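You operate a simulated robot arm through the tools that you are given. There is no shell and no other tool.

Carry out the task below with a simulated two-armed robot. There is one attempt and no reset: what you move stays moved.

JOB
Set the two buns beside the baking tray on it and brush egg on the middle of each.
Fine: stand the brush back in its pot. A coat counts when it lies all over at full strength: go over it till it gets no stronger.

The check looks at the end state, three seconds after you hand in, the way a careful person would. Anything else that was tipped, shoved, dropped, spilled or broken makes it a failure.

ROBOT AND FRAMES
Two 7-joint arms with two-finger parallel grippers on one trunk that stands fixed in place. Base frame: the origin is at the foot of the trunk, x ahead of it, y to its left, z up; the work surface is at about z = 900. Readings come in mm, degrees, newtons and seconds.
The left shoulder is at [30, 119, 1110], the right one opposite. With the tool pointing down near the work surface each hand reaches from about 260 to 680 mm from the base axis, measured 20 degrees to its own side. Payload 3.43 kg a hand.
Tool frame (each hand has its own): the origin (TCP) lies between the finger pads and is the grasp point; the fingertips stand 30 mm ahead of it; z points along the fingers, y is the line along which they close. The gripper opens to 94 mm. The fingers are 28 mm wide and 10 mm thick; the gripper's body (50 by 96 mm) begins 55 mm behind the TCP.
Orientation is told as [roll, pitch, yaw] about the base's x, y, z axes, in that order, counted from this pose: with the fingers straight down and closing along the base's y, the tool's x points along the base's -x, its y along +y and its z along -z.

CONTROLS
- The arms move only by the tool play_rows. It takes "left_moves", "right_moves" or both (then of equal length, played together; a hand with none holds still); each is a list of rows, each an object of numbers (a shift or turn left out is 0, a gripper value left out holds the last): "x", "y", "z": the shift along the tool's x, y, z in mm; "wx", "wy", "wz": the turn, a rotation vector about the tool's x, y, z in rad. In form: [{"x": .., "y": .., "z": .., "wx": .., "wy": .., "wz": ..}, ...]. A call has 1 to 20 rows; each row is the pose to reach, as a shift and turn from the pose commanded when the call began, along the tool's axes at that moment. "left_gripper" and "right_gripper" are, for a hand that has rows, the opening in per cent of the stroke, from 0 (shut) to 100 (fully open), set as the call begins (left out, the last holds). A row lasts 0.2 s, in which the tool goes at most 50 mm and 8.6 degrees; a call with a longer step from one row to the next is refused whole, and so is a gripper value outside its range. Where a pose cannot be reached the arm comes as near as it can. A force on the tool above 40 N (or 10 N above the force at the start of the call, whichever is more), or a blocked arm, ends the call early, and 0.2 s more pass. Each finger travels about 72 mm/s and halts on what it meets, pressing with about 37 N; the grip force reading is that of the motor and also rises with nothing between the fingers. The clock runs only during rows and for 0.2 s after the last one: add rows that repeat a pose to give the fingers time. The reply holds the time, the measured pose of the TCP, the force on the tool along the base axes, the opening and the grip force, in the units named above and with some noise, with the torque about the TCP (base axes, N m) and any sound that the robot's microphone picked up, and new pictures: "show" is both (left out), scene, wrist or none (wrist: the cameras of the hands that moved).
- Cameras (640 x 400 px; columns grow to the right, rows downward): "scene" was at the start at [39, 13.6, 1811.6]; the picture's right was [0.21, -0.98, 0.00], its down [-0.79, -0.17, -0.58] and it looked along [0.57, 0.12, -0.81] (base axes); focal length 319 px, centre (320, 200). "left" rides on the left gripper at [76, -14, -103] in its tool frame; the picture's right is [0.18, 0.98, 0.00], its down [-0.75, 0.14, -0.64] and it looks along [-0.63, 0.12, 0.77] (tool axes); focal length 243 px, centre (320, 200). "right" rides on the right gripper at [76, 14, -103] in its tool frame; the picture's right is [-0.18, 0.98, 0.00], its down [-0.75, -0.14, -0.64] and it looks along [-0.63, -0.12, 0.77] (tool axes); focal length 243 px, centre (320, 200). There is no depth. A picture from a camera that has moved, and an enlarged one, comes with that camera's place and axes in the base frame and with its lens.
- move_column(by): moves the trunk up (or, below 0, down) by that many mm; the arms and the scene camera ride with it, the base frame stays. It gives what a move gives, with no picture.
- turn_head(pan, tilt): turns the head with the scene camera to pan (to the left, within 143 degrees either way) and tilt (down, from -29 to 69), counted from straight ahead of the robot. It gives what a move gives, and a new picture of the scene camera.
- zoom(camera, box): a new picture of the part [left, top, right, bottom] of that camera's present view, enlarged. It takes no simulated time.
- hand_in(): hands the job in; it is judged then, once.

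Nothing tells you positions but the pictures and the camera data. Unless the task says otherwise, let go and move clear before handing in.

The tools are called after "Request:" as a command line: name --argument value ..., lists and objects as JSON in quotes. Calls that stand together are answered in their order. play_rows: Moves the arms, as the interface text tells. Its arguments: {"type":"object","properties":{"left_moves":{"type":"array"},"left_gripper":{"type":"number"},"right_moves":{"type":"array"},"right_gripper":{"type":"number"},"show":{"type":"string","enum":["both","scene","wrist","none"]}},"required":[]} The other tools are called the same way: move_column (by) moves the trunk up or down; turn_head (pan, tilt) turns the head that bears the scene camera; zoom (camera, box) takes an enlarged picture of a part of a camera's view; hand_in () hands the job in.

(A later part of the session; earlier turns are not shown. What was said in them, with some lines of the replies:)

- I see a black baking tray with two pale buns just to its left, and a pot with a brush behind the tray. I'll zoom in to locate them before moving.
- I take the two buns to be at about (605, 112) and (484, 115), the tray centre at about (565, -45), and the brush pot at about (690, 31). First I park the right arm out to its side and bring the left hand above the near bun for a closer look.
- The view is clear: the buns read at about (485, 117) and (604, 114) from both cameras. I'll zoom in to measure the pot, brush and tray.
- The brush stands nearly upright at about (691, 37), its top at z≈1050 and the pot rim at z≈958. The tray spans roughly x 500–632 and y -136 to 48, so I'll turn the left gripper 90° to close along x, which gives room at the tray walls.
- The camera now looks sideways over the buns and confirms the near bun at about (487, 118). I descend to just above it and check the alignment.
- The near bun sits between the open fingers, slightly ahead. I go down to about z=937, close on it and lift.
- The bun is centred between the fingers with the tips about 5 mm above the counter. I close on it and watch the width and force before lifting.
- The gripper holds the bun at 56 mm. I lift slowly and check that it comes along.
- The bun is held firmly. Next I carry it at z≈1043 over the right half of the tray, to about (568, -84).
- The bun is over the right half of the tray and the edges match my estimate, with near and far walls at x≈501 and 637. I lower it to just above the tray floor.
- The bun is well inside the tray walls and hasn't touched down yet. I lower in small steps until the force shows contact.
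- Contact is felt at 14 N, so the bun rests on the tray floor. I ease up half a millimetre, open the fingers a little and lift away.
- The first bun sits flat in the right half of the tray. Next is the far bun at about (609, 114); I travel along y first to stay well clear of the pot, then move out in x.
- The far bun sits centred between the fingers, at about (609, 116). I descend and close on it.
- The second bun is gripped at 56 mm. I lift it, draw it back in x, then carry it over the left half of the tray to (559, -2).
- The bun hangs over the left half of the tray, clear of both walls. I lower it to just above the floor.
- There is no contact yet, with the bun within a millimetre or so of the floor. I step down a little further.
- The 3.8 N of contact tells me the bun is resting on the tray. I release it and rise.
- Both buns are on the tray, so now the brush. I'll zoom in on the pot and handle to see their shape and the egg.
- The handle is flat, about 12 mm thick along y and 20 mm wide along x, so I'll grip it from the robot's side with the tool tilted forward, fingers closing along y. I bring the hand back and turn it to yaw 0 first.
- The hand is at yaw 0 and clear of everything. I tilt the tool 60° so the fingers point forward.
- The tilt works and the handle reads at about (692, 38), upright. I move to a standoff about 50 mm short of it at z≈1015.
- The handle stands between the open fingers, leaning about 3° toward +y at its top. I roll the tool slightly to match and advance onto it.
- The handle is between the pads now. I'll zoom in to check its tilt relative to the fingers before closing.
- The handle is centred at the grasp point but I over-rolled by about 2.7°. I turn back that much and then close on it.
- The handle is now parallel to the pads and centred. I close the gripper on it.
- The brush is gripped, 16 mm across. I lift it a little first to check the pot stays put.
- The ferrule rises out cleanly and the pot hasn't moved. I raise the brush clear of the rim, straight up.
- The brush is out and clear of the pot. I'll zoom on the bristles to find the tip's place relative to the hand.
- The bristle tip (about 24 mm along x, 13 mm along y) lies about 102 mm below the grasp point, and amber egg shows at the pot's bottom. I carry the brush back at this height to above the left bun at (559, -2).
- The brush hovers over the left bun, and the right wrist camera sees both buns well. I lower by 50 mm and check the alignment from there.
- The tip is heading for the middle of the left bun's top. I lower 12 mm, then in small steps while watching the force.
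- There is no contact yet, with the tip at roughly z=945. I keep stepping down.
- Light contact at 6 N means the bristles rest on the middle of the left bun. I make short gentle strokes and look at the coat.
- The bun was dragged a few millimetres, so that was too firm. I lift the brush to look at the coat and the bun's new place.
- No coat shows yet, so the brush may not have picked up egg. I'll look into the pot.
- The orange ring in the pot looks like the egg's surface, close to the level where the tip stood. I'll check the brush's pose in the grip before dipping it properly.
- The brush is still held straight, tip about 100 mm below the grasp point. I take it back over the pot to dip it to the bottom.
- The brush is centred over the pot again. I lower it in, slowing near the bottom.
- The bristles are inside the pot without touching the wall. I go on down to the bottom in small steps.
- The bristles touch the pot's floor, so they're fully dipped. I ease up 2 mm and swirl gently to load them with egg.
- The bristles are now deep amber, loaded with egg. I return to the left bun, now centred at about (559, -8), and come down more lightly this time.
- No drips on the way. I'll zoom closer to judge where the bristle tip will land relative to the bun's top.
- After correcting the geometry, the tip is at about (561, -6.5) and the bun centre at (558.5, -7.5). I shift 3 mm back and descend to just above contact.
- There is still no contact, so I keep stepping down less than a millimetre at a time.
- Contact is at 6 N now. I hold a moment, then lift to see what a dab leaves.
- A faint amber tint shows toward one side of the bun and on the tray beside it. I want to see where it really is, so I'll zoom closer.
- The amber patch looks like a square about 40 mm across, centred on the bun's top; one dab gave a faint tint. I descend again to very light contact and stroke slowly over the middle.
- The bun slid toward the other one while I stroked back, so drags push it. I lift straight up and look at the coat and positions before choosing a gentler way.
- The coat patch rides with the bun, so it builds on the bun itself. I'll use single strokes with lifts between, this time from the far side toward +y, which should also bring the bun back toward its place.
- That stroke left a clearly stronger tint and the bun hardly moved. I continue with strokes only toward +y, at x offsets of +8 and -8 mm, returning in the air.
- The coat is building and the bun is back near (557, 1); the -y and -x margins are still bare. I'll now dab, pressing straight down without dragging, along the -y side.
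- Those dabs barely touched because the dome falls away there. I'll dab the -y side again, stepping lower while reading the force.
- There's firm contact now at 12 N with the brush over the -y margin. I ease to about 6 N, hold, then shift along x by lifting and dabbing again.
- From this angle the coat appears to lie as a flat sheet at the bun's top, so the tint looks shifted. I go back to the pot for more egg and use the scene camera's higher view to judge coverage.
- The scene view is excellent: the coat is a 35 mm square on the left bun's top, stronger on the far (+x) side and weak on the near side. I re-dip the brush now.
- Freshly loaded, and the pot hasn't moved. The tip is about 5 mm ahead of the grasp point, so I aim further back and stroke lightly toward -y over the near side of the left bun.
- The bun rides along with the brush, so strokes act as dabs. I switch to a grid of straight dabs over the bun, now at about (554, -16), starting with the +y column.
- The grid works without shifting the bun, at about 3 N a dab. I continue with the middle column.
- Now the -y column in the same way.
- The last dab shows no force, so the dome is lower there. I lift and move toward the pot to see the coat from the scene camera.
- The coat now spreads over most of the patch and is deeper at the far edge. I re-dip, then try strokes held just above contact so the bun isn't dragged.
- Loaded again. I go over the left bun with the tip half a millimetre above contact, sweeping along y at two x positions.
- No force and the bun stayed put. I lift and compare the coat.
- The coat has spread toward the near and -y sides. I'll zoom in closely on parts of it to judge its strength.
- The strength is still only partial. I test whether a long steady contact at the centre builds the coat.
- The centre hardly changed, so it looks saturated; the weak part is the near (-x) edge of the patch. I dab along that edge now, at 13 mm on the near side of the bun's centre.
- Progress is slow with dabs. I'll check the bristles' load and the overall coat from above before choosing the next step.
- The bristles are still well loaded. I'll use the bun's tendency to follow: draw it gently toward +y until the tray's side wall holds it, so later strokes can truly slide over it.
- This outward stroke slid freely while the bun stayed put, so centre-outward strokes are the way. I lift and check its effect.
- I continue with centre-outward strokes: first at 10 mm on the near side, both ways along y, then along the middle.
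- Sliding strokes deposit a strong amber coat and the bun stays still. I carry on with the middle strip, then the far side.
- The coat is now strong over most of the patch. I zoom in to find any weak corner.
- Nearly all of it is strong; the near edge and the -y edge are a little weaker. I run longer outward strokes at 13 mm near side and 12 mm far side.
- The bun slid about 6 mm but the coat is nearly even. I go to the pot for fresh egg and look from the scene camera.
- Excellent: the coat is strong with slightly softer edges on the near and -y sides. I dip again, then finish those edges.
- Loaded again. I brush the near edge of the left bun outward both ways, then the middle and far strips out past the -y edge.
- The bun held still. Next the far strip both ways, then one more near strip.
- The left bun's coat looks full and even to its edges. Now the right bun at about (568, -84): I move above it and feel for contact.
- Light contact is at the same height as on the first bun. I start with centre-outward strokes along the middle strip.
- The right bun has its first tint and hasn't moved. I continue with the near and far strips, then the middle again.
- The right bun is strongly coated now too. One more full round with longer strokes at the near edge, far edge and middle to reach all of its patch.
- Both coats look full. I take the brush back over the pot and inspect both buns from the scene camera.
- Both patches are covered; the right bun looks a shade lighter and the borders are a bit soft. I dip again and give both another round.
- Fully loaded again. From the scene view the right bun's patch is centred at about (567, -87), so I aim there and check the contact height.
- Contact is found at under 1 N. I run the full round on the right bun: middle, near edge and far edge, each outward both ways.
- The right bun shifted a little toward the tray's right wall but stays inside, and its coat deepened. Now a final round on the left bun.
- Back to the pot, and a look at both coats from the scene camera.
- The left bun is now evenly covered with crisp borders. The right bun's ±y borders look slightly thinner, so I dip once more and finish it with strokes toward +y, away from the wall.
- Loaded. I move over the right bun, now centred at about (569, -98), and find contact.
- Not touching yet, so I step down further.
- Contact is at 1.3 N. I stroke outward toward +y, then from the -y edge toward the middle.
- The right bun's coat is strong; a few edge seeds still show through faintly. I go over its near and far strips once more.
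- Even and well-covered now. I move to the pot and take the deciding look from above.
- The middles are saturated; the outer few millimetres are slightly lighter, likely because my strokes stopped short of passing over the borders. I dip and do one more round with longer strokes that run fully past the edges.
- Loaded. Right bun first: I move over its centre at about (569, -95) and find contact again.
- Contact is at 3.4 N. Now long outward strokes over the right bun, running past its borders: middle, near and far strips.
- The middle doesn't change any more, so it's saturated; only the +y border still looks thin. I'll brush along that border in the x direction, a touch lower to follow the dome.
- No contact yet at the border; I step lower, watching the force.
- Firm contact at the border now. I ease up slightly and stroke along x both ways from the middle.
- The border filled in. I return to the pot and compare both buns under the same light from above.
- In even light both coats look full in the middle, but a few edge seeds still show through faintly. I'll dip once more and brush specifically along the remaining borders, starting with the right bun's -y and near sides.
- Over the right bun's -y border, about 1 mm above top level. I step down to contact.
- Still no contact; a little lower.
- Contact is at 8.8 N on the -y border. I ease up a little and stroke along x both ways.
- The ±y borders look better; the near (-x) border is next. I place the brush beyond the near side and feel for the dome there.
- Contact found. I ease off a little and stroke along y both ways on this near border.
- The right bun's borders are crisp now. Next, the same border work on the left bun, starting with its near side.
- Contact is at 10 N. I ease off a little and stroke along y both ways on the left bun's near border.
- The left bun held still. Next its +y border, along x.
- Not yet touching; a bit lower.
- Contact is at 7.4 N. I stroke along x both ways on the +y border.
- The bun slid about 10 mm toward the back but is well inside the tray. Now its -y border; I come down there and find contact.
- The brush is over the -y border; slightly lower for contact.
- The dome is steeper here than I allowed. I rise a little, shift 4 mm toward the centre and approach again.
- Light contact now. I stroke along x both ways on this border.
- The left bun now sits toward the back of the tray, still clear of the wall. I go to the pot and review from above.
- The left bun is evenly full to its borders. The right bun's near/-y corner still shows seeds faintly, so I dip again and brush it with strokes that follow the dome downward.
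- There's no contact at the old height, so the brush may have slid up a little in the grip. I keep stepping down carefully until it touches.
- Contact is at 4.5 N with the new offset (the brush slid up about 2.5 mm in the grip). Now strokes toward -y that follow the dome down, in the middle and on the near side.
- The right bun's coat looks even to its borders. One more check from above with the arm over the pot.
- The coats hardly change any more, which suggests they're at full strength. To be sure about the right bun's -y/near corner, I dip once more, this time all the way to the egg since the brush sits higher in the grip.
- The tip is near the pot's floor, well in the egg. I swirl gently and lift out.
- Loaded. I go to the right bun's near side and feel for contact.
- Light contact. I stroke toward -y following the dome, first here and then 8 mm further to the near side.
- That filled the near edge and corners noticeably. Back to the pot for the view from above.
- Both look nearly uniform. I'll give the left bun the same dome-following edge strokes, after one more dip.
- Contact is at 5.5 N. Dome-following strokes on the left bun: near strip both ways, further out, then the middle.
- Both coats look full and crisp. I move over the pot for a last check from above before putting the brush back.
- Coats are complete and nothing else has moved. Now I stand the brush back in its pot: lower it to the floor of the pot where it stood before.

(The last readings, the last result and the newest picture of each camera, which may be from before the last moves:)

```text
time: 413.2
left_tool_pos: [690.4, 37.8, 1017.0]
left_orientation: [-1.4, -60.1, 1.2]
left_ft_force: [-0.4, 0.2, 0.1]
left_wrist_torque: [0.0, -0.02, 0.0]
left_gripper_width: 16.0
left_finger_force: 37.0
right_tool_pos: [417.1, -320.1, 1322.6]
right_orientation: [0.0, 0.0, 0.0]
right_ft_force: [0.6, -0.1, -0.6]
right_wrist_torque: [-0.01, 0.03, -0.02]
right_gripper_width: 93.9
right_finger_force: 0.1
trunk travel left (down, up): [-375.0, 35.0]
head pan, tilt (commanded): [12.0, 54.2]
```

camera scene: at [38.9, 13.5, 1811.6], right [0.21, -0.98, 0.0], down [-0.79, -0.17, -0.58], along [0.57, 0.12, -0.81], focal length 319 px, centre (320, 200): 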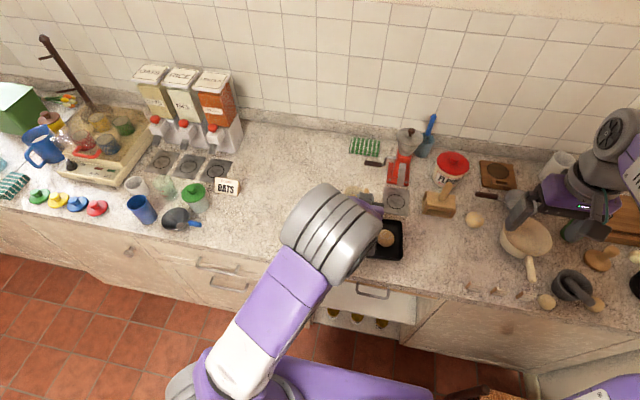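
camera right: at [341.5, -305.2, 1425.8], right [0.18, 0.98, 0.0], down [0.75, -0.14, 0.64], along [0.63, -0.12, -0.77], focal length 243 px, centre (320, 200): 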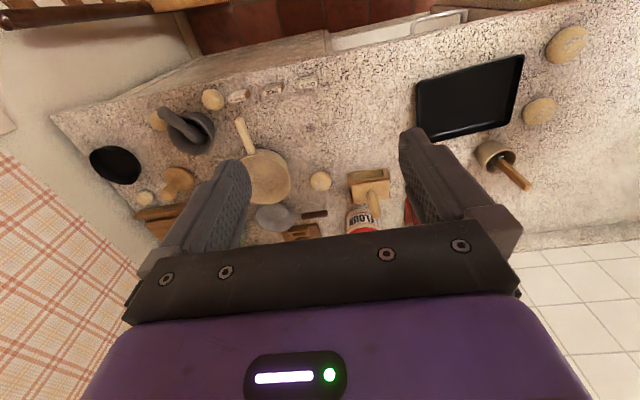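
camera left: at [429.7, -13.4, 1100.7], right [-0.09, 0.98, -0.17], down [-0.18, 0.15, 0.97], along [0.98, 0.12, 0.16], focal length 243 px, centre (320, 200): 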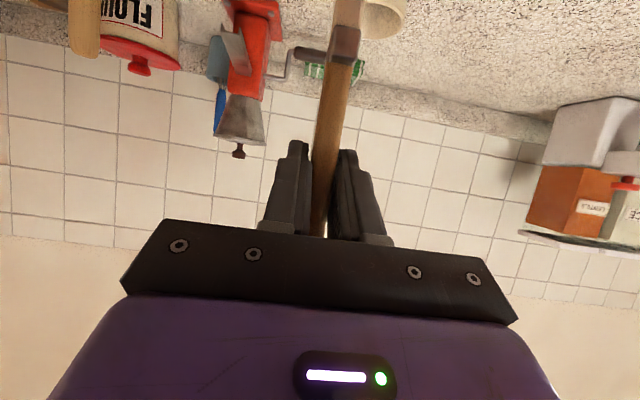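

Still above the pot's floor; I continue down in small steps.

Request:
play_rows --left_moves '[{"x": 0.9, "z": 0.5}, {"x": 1.7, "z": 1}, {"x": 1.7, "z": 1}]' --show "none"

Request:
play_rows --left_moves '[{"x": 0.7, "z": 0.4}, {"x": 0.7, "z": 0.4}]' --show "none"

Request:
play_rows --left_moves '[{"x": 0.7, "z": 0.4}, {"x": 0.7, "z": 0.4}]' --show "none"

Request:
play_rows --left_moves '[{"x": 0.6, "z": 0.35}, {"x": 0.6, "z": 0.35}]' --show "wrist"

```text
time: 414.0
left_tool_pos: [690.6, 38.7, 1013.5]
left_orientation: [-1.4, -60.1, 1.2]
left_ft_force: [0.3, 0.3, -0.6]
left_wrist_torque: [0.0, 0.0, -0.01]
left_gripper_width: 16.0
left_finger_force: 36.9
right_tool_pos: [418.2, -319.0, 1322.7]
right_orientation: [0.0, 0.0, 0.0]
right_ft_force: [0.7, 0.7, 0.0]
right_wrist_torque: [0.02, 0.0, 0.02]
right_gripper_width: 94.2
right_finger_force: 0.0
trunk travel left (down, up): [-375.0, 35.0]
head pan, tilt (commanded): [12.0, 54.2]
```

```text
time: 414.6
left_tool_pos: [690.3, 38.6, 1013.5]
left_orientation: [-1.3, -60.0, 1.3]
left_ft_force: [-0.6, 0.8, 0.7]
left_wrist_torque: [-0.03, 0.0, 0.0]
left_gripper_width: 16.2
left_finger_force: 37.1
right_tool_pos: [418.2, -319.5, 1322.6]
right_orientation: [0.0, -0.1, 0.1]
right_ft_force: [0.6, -0.7, 0.2]
right_wrist_torque: [-0.02, -0.01, -0.03]
right_gripper_width: 93.9
right_finger_force: 0.1
trunk travel left (down, up): [-375.0, 35.0]
head pan, tilt (commanded): [12.0, 54.2]
```

```text
time: 415.2
left_tool_pos: [689.8, 36.9, 1011.9]
left_orientation: [-1.3, -60.0, 1.2]
left_ft_force: [-0.3, 0.1, -0.3]
left_wrist_torque: [0.0, 0.02, -0.01]
left_gripper_width: 16.0
left_finger_force: 37.0
right_tool_pos: [417.7, -319.0, 1323.5]
right_orientation: [-0.1, 0.0, 0.1]
right_ft_force: [0.0, 0.2, -0.7]
right_wrist_torque: [0.03, -0.01, -0.01]
right_gripper_width: 94.0
right_finger_force: 0.0
trunk travel left (down, up): [-375.0, 35.0]
head pan, tilt (commanded): [12.0, 54.2]
```

```text
time: 415.8
left_tool_pos: [689.2, 38.5, 1011.0]
left_orientation: [-1.3, -60.0, 1.2]
left_ft_force: [-0.5, -0.2, 0.0]
left_wrist_torque: [0.01, -0.01, -0.01]
left_gripper_width: 15.9
left_finger_force: 36.8
right_tool_pos: [417.0, -318.2, 1321.8]
right_orientation: [0.0, 0.1, 0.0]
right_ft_force: [0.7, 0.2, -0.7]
right_wrist_torque: [0.04, 0.01, 0.01]
right_gripper_width: 94.5
right_finger_force: 0.1
trunk travel left (down, up): [-375.0, 35.0]
head pan, tilt (commanded): [12.0, 54.2]
camera left: at [563.9, 23.9, 997.7], right [-0.09, 0.98, -0.17], down [-0.18, 0.15, 0.97], along [0.98, 0.12, 0.16], focal length 243 px, centre (320, 200)
```

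left: 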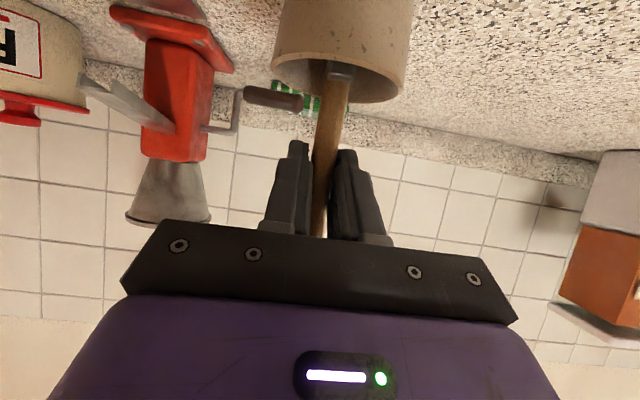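

The ferrule is still a bit higher than at the start. I lower a little more until contact.

Request:
play_rows --left_moves '[{"x": 0.7, "z": 0.4}, {"x": 0.7, "z": 0.4}]' --show "none"

Request:
play_rows --left_moves '[{"x": 0.7, "z": 0.4}, {"x": 0.7, "z": 0.4}]' --show "none"

Request:
play_rows --left_moves '[{"x": 0.7, "z": 0.4}, {"x": 0.7, "z": 0.4}]' --show "none"

Request:
play_rows --left_moves '[{"x": 0.7, "z": 0.4}, {"x": 0.7, "z": 0.4}]' --show "none"

```text
time: 416.4
left_tool_pos: [690.7, 37.3, 1010.8]
left_orientation: [-1.4, -60.1, 1.2]
left_ft_force: [-0.7, 0.6, 0.7]
left_wrist_torque: [0.01, -0.01, 0.0]
left_gripper_width: 15.9
left_finger_force: 37.1
right_tool_pos: [417.9, -319.6, 1322.8]
right_orientation: [0.0, -0.1, 0.0]
right_ft_force: [0.3, -0.2, 0.8]
right_wrist_torque: [0.02, -0.03, 0.04]
right_gripper_width: 94.0
right_finger_force: 0.0
trunk travel left (down, up): [-375.0, 35.0]
head pan, tilt (commanded): [12.0, 54.2]
```

```text
time: 417.0
left_tool_pos: [690.2, 37.5, 1009.8]
left_orientation: [-1.4, -60.1, 1.2]
left_ft_force: [0.0, -0.4, 2.7]
left_wrist_torque: [0.02, 0.0, 0.04]
left_gripper_width: 15.9
left_finger_force: 37.2
right_tool_pos: [416.6, -318.9, 1322.7]
right_orientation: [-0.1, -0.1, 0.0]
right_ft_force: [0.2, 0.0, -0.1]
right_wrist_torque: [-0.01, -0.02, 0.0]
right_gripper_width: 94.2
right_finger_force: 0.1
trunk travel left (down, up): [-375.0, 35.0]
head pan, tilt (commanded): [12.0, 54.2]
```

```text
time: 417.6
left_tool_pos: [690.2, 37.7, 1010.0]
left_orientation: [-1.5, -60.1, 1.2]
left_ft_force: [-1.1, 0.4, 5.6]
left_wrist_torque: [0.07, 0.09, 0.05]
left_gripper_width: 16.0
left_finger_force: 37.3
right_tool_pos: [417.1, -319.4, 1323.1]
right_orientation: [0.0, 0.0, 0.0]
right_ft_force: [-0.1, -0.6, 0.9]
right_wrist_torque: [0.0, -0.01, -0.02]
right_gripper_width: 94.2
right_finger_force: 0.1
trunk travel left (down, up): [-375.0, 35.0]
head pan, tilt (commanded): [12.0, 54.2]
```

```text
time: 418.2
left_tool_pos: [690.2, 37.8, 1009.0]
left_orientation: [-1.3, -60.2, 1.2]
left_ft_force: [-1.0, -0.3, 10.5]
left_wrist_torque: [0.0, 0.09, -0.01]
left_gripper_width: 16.1
left_finger_force: 37.1
right_tool_pos: [416.6, -318.7, 1323.3]
right_orientation: [0.0, 0.0, 0.0]
right_ft_force: [-1.1, -0.2, -0.5]
right_wrist_torque: [0.02, -0.03, -0.06]
right_gripper_width: 94.1
right_finger_force: 0.1
trunk travel left (down, up): [-375.0, 35.0]
head pan, tilt (commanded): [12.0, 54.2]
```

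The brush stands on the pot's floor. I ease the pressure and check its tilt before letting go.

Request:
play_rows --left_moves '[{"x": -1.1, "z": -0.65}, {"x": -1.1, "z": -0.65}]' --show "none"

Request:
zoom --camera "left" --box '[220, 20, 440, 260]'

Request:
zoom --camera "right" --box '[470, 110, 570, 190]'

```text
time: 418.8
left_tool_pos: [690.5, 38.6, 1008.8]
left_orientation: [-1.5, -60.1, 1.1]
left_ft_force: [2.2, -0.6, 8.6]
left_wrist_torque: [0.0, -0.21, 0.0]
left_gripper_width: 15.8
left_finger_force: 37.0
right_tool_pos: [416.8, -318.6, 1322.3]
right_orientation: [-0.1, 0.0, -0.1]
right_ft_force: [0.1, 0.7, -0.2]
right_wrist_torque: [-0.01, -0.01, -0.02]
right_gripper_width: 94.1
right_finger_force: 0.1
trunk travel left (down, up): [-375.0, 35.0]
head pan, tilt (commanded): [12.0, 54.2]
```

```text
1.67 times, centred on (330, 140) of left
camera zoom: at [564.1, 24.2, 995.8], right [-0.09, 0.98, -0.17], down [-0.18, 0.15, 0.97], along [0.98, 0.12, 0.16], focal length 404 px, centre (303, 300)
```

zoom: 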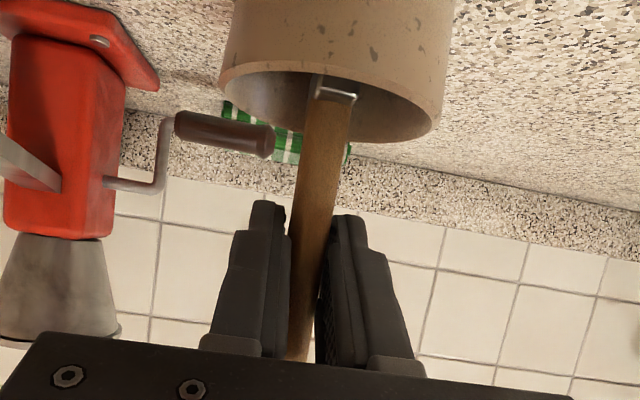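

```text
5.00 times, centred on (520, 150) of right
camera zoom: at [341.4, -305.2, 1425.7], right [0.18, 0.98, 0.0], down [0.75, -0.14, 0.64], along [0.63, -0.12, -0.77], focal length 1213 px, centre (-680, 450)
```

zoom: 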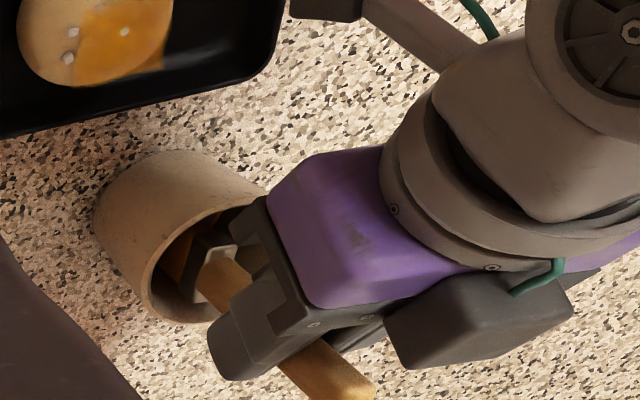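

Request:
play_rows --left_moves '[{"x": -0.7, "z": -0.4}, {"x": -0.7, "z": -0.4}]' --show "none"

```text
time: 419.4
left_tool_pos: [691.0, 36.5, 1010.8]
left_orientation: [-1.4, -60.0, 1.1]
left_ft_force: [2.2, 0.0, 5.7]
left_wrist_torque: [0.03, -0.24, 0.03]
left_gripper_width: 16.0
left_finger_force: 36.7
right_tool_pos: [416.7, -320.5, 1322.8]
right_orientation: [0.0, 0.0, 0.2]
right_ft_force: [-0.2, -0.1, -0.3]
right_wrist_torque: [0.01, 0.01, -0.01]
right_gripper_width: 93.9
right_finger_force: 0.0
trunk travel left (down, up): [-375.0, 35.0]
head pan, tilt (commanded): [12.0, 54.2]
```

Request:
play_rows --left_moves '[{"x": -0.7, "z": -0.4}, {"x": -0.7, "z": -0.4}]' --show "none"

Request:
play_rows --left_moves '[{"z": 0}, {"z": 0}, {"z": 0}, {"z": 0}]' --left_gripper 45 --show "wrist"

Request:
zoom --camera "left" --box '[220, 20, 440, 260]'

```text
time: 420.0
left_tool_pos: [688.6, 37.7, 1010.3]
left_orientation: [-1.3, -59.8, 1.3]
left_ft_force: [0.1, -0.2, -0.8]
left_wrist_torque: [0.0, -0.01, -0.01]
left_gripper_width: 15.7
left_finger_force: 37.1
right_tool_pos: [417.7, -318.8, 1322.5]
right_orientation: [0.0, 0.0, 0.0]
right_ft_force: [0.6, -0.2, -0.9]
right_wrist_torque: [0.02, 0.04, 0.03]
right_gripper_width: 93.9
right_finger_force: 0.0
trunk travel left (down, up): [-375.0, 35.0]
head pan, tilt (commanded): [12.0, 54.2]
```

```text
time: 421.0
left_tool_pos: [689.9, 37.1, 1011.0]
left_orientation: [-1.3, -59.9, 1.2]
left_ft_force: [0.4, -0.3, -0.3]
left_wrist_torque: [-0.01, 0.01, -0.02]
left_gripper_width: 42.3
left_finger_force: 0.0
right_tool_pos: [416.8, -319.2, 1322.4]
right_orientation: [0.0, -0.1, 0.0]
right_ft_force: [0.7, -0.4, 0.5]
right_wrist_torque: [0.02, 0.04, -0.01]
right_gripper_width: 94.1
right_finger_force: 0.0
trunk travel left (down, up): [-375.0, 35.0]
head pan, tilt (commanded): [12.0, 54.2]
camera left: at [563.7, 24.0, 997.6], right [-0.09, 0.98, -0.17], down [-0.18, 0.15, 0.97], along [0.98, 0.12, 0.16], focal length 243 px, centre (320, 200)
```

left: 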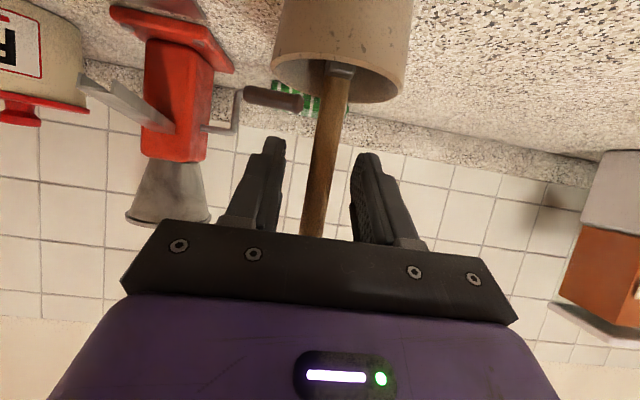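

```text
1.67 times, centred on (330, 140) of left
camera zoom: at [563.7, 24.0, 997.6], right [-0.09, 0.98, -0.17], down [-0.18, 0.15, 0.97], along [0.98, 0.12, 0.16], focal length 404 px, centre (303, 300)
```

zoom: 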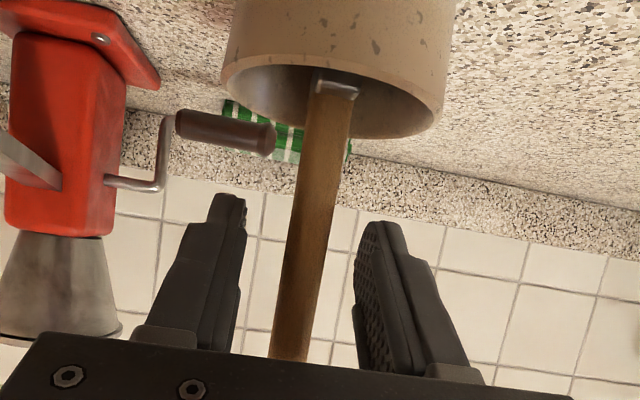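

Released; the brush stands upright in the pot. I withdraw straight back, keeping the fingers clear of the handle.

Request:
play_rows --left_moves '[{"x": 4, "z": -7}, {"x": 10, "z": -17.3}, {"x": 17.5, "z": -30.3}, {"x": 26, "z": -45}, {"x": 35, "z": -60.6}, {"x": 35, "z": -60.6}]' --show "both"

Request:
zoom --camera "right" --box '[470, 110, 570, 190]'

```text
time: 422.4
left_tool_pos: [621.4, 38.1, 1010.7]
left_orientation: [-1.4, -59.9, 1.2]
left_ft_force: [0.5, -0.2, -0.2]
left_wrist_torque: [0.01, 0.0, 0.01]
left_gripper_width: 42.5
left_finger_force: 0.0
right_tool_pos: [417.8, -319.1, 1322.9]
right_orientation: [0.0, 0.0, 0.0]
right_ft_force: [0.1, -0.6, -0.1]
right_wrist_torque: [0.03, -0.02, -0.01]
right_gripper_width: 93.9
right_finger_force: 0.1
trunk travel left (down, up): [-375.0, 35.0]
head pan, tilt (commanded): [12.0, 54.2]
camera scene: at [39.2, 13.6, 1811.6], right [0.21, -0.98, 0.0], down [-0.79, -0.17, -0.58], along [0.57, 0.12, -0.81], focal length 319 px, centre (320, 200)
camera left: at [494.7, 24.5, 997.0], right [-0.09, 0.98, -0.17], down [-0.18, 0.15, 0.97], along [0.98, 0.12, 0.16], focal length 243 px, centre (320, 200)
```

scene: 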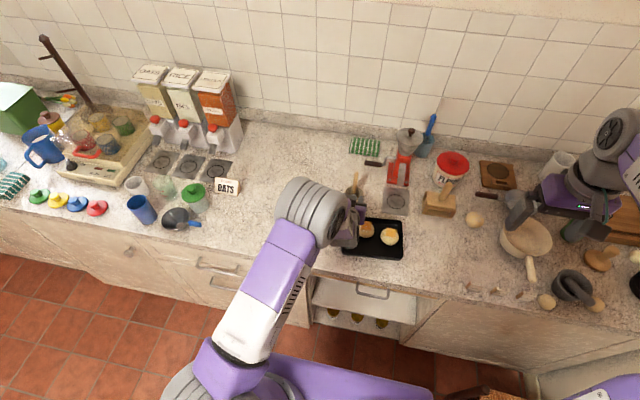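
left: 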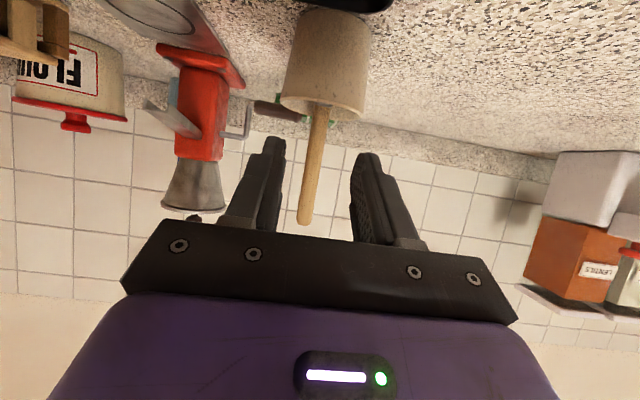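

```text
5.00 times, centred on (520, 150) of right
camera zoom: at [342.2, -305.1, 1425.5], right [0.18, 0.98, 0.0], down [0.75, -0.14, 0.64], along [0.63, -0.12, -0.77], focal length 1213 px, centre (-680, 450)
```

zoom: 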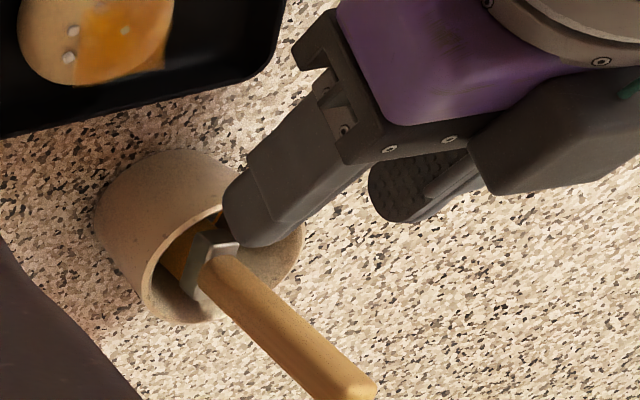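

The brush stands upright in its pot, as at the start. I back the hand off and up, clear of everything.

Request:
play_rows --left_moves '[{"x": -6, "z": -22}, {"x": -15, "z": -55}, {"x": -24, "z": -90}, {"x": -33, "z": -125}, {"x": -43.9, "z": -163.9}, {"x": -50, "z": -185, "y": 40}, {"x": -50, "z": -185, "y": 80}, {"x": -50, "z": -185, "y": 120}, {"x": -50, "z": -185, "y": 120}]' --show "both"

Request:
zoom --camera "scene" --box '[325, 160, 425, 265]'

Request:
zoom --camera "right" --box '[420, 60, 580, 200]'

```text
time: 424.4
left_tool_pos: [487.5, 160.9, 1140.5]
left_orientation: [-1.3, -60.0, 1.1]
left_ft_force: [-0.9, 0.3, 0.7]
left_wrist_torque: [0.01, 0.02, 0.03]
left_gripper_width: 42.5
left_finger_force: 0.0
right_tool_pos: [417.8, -320.4, 1321.1]
right_orientation: [0.1, 0.0, 0.0]
right_ft_force: [0.0, -0.8, -0.4]
right_wrist_torque: [0.01, 0.0, -0.04]
right_gripper_width: 94.0
right_finger_force: 0.1
trunk travel left (down, up): [-375.0, 35.0]
head pan, tilt (commanded): [12.0, 54.2]
camera scene: at [39.3, 12.3, 1811.6], right [0.21, -0.98, 0.0], down [-0.79, -0.17, -0.58], along [0.57, 0.12, -0.81], focal length 319 px, centre (320, 200)
camera left: at [361.1, 146.7, 1127.5], right [-0.09, 0.98, -0.17], down [-0.18, 0.15, 0.97], along [0.98, 0.12, 0.16], focal length 243 px, centre (320, 200)
```

scene: 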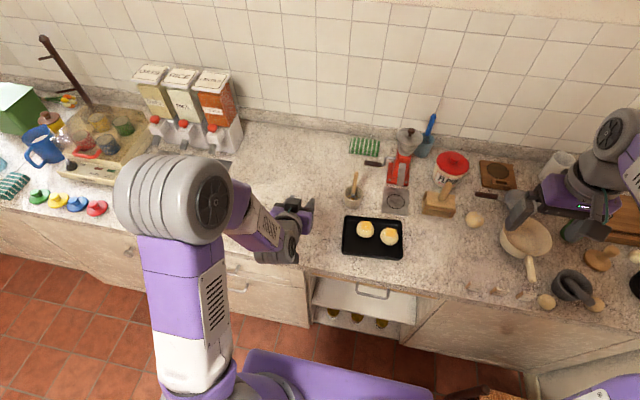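
left: 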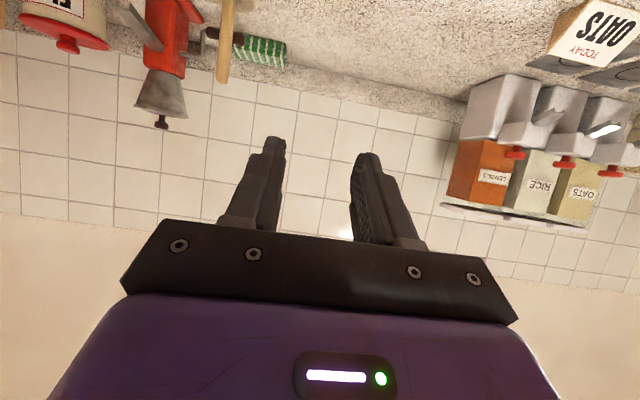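

```text
3.81 times, centred on (375, 212) of scene
camera zoom: at [39.3, 12.3, 1811.6], right [0.21, -0.98, 0.0], down [-0.79, -0.17, -0.58], along [0.57, 0.12, -0.81], focal length 1214 px, centre (110, 152)
```

zoom: 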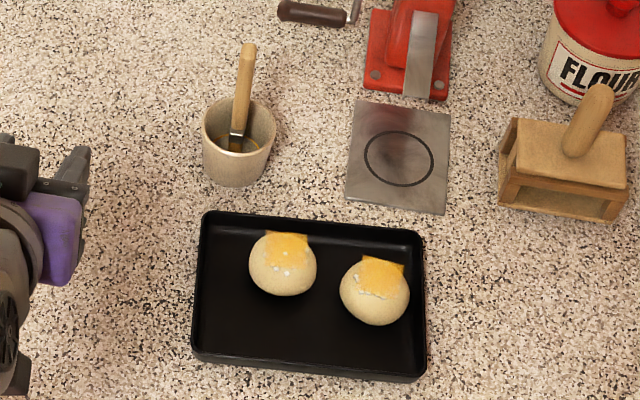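

```text
2.86 times, centred on (500, 130) of right
camera zoom: at [342.2, -306.2, 1425.2], right [0.18, 0.98, 0.0], down [0.75, -0.14, 0.64], along [0.63, -0.12, -0.77], focal length 693 px, centre (-194, 400)
```

zoom: 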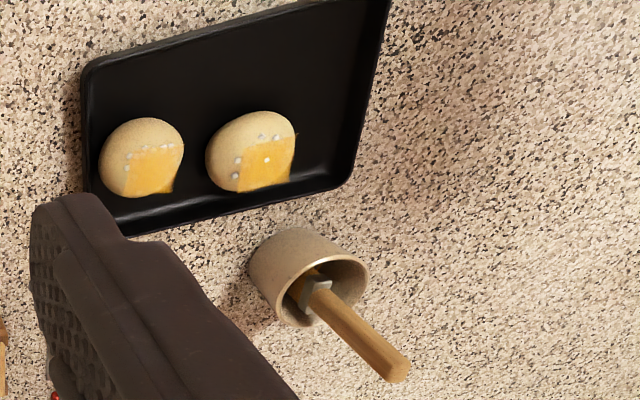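

Everything is in place: both buns in the tray with egg on top, the brush standing in its pot, and nothing else shifted. A last close look at the coats in clear light before I hand in.

Request:
zoom --camera "scene" --box '[345, 216, 377, 236]'

Request:
zoom --camera "scene" --box '[368, 221, 400, 241]'

Request:
zoom --camera "right" --box '[430, 80, 520, 140]'

```text
16.00 times, centred on (361, 226) of scene
camera zoom: at [39.3, 12.3, 1811.6], right [0.21, -0.98, 0.0], down [-0.79, -0.17, -0.58], along [0.57, 0.12, -0.81], focal length 5098 px, centre (-336, -216)
```

zoom: 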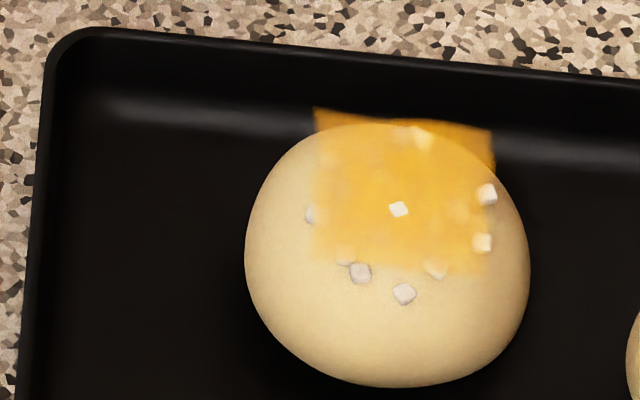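

```text
16.00 times, centred on (384, 231) of scene
camera zoom: at [39.3, 12.3, 1811.6], right [0.21, -0.98, 0.0], down [-0.79, -0.17, -0.58], along [0.57, 0.12, -0.81], focal length 5098 px, centre (-704, -296)
```

zoom: 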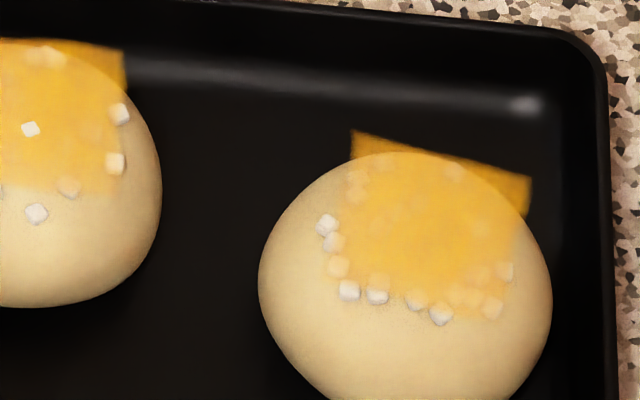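

```text
6.67 times, centred on (475, 110) of right
camera zoom: at [342.2, -306.2, 1425.2], right [0.18, 0.98, 0.0], down [0.75, -0.14, 0.64], along [0.63, -0.12, -0.77], focal length 1618 px, centre (-713, 800)
```

zoom: 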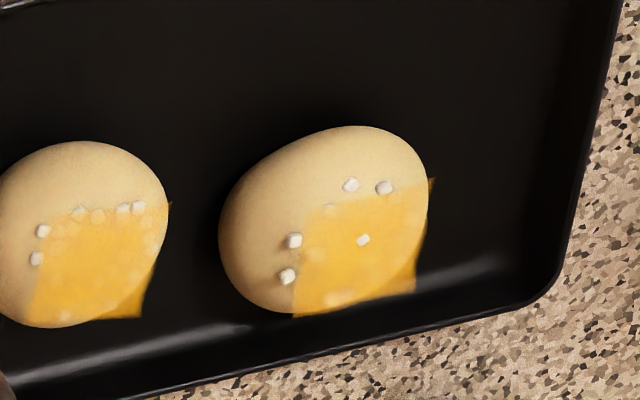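

Both coats are even across the whole patch and stopped getting stronger over the last rounds. The brush is back in its pot, both hands are clear, and nothing else was disturbed, so I hand the job in.

Request:
hand_in

```text
The job is handed in.
```

I've handed the job in: both buns are on the baking tray with egg brushed on the middle of each, and the brush is standing in its pot. The hand-in gave no verdict, so I can't say how it was judged.

- **Egg coats:** Both coats cover the middle of each bun. In the last rounds the middles no longer got stronger. The borders were still filling in a little, and the last close view showed only slight variation there.
- **Bun positions:** The brushing moved the buns a little from where I first set them. The left one is nearer the back of the tray and the right one nearer the right wall; both are still inside the tray.
- **Everything else:** In the last pictures nothing else on the counter looks moved or spilled, and both hands are clear.
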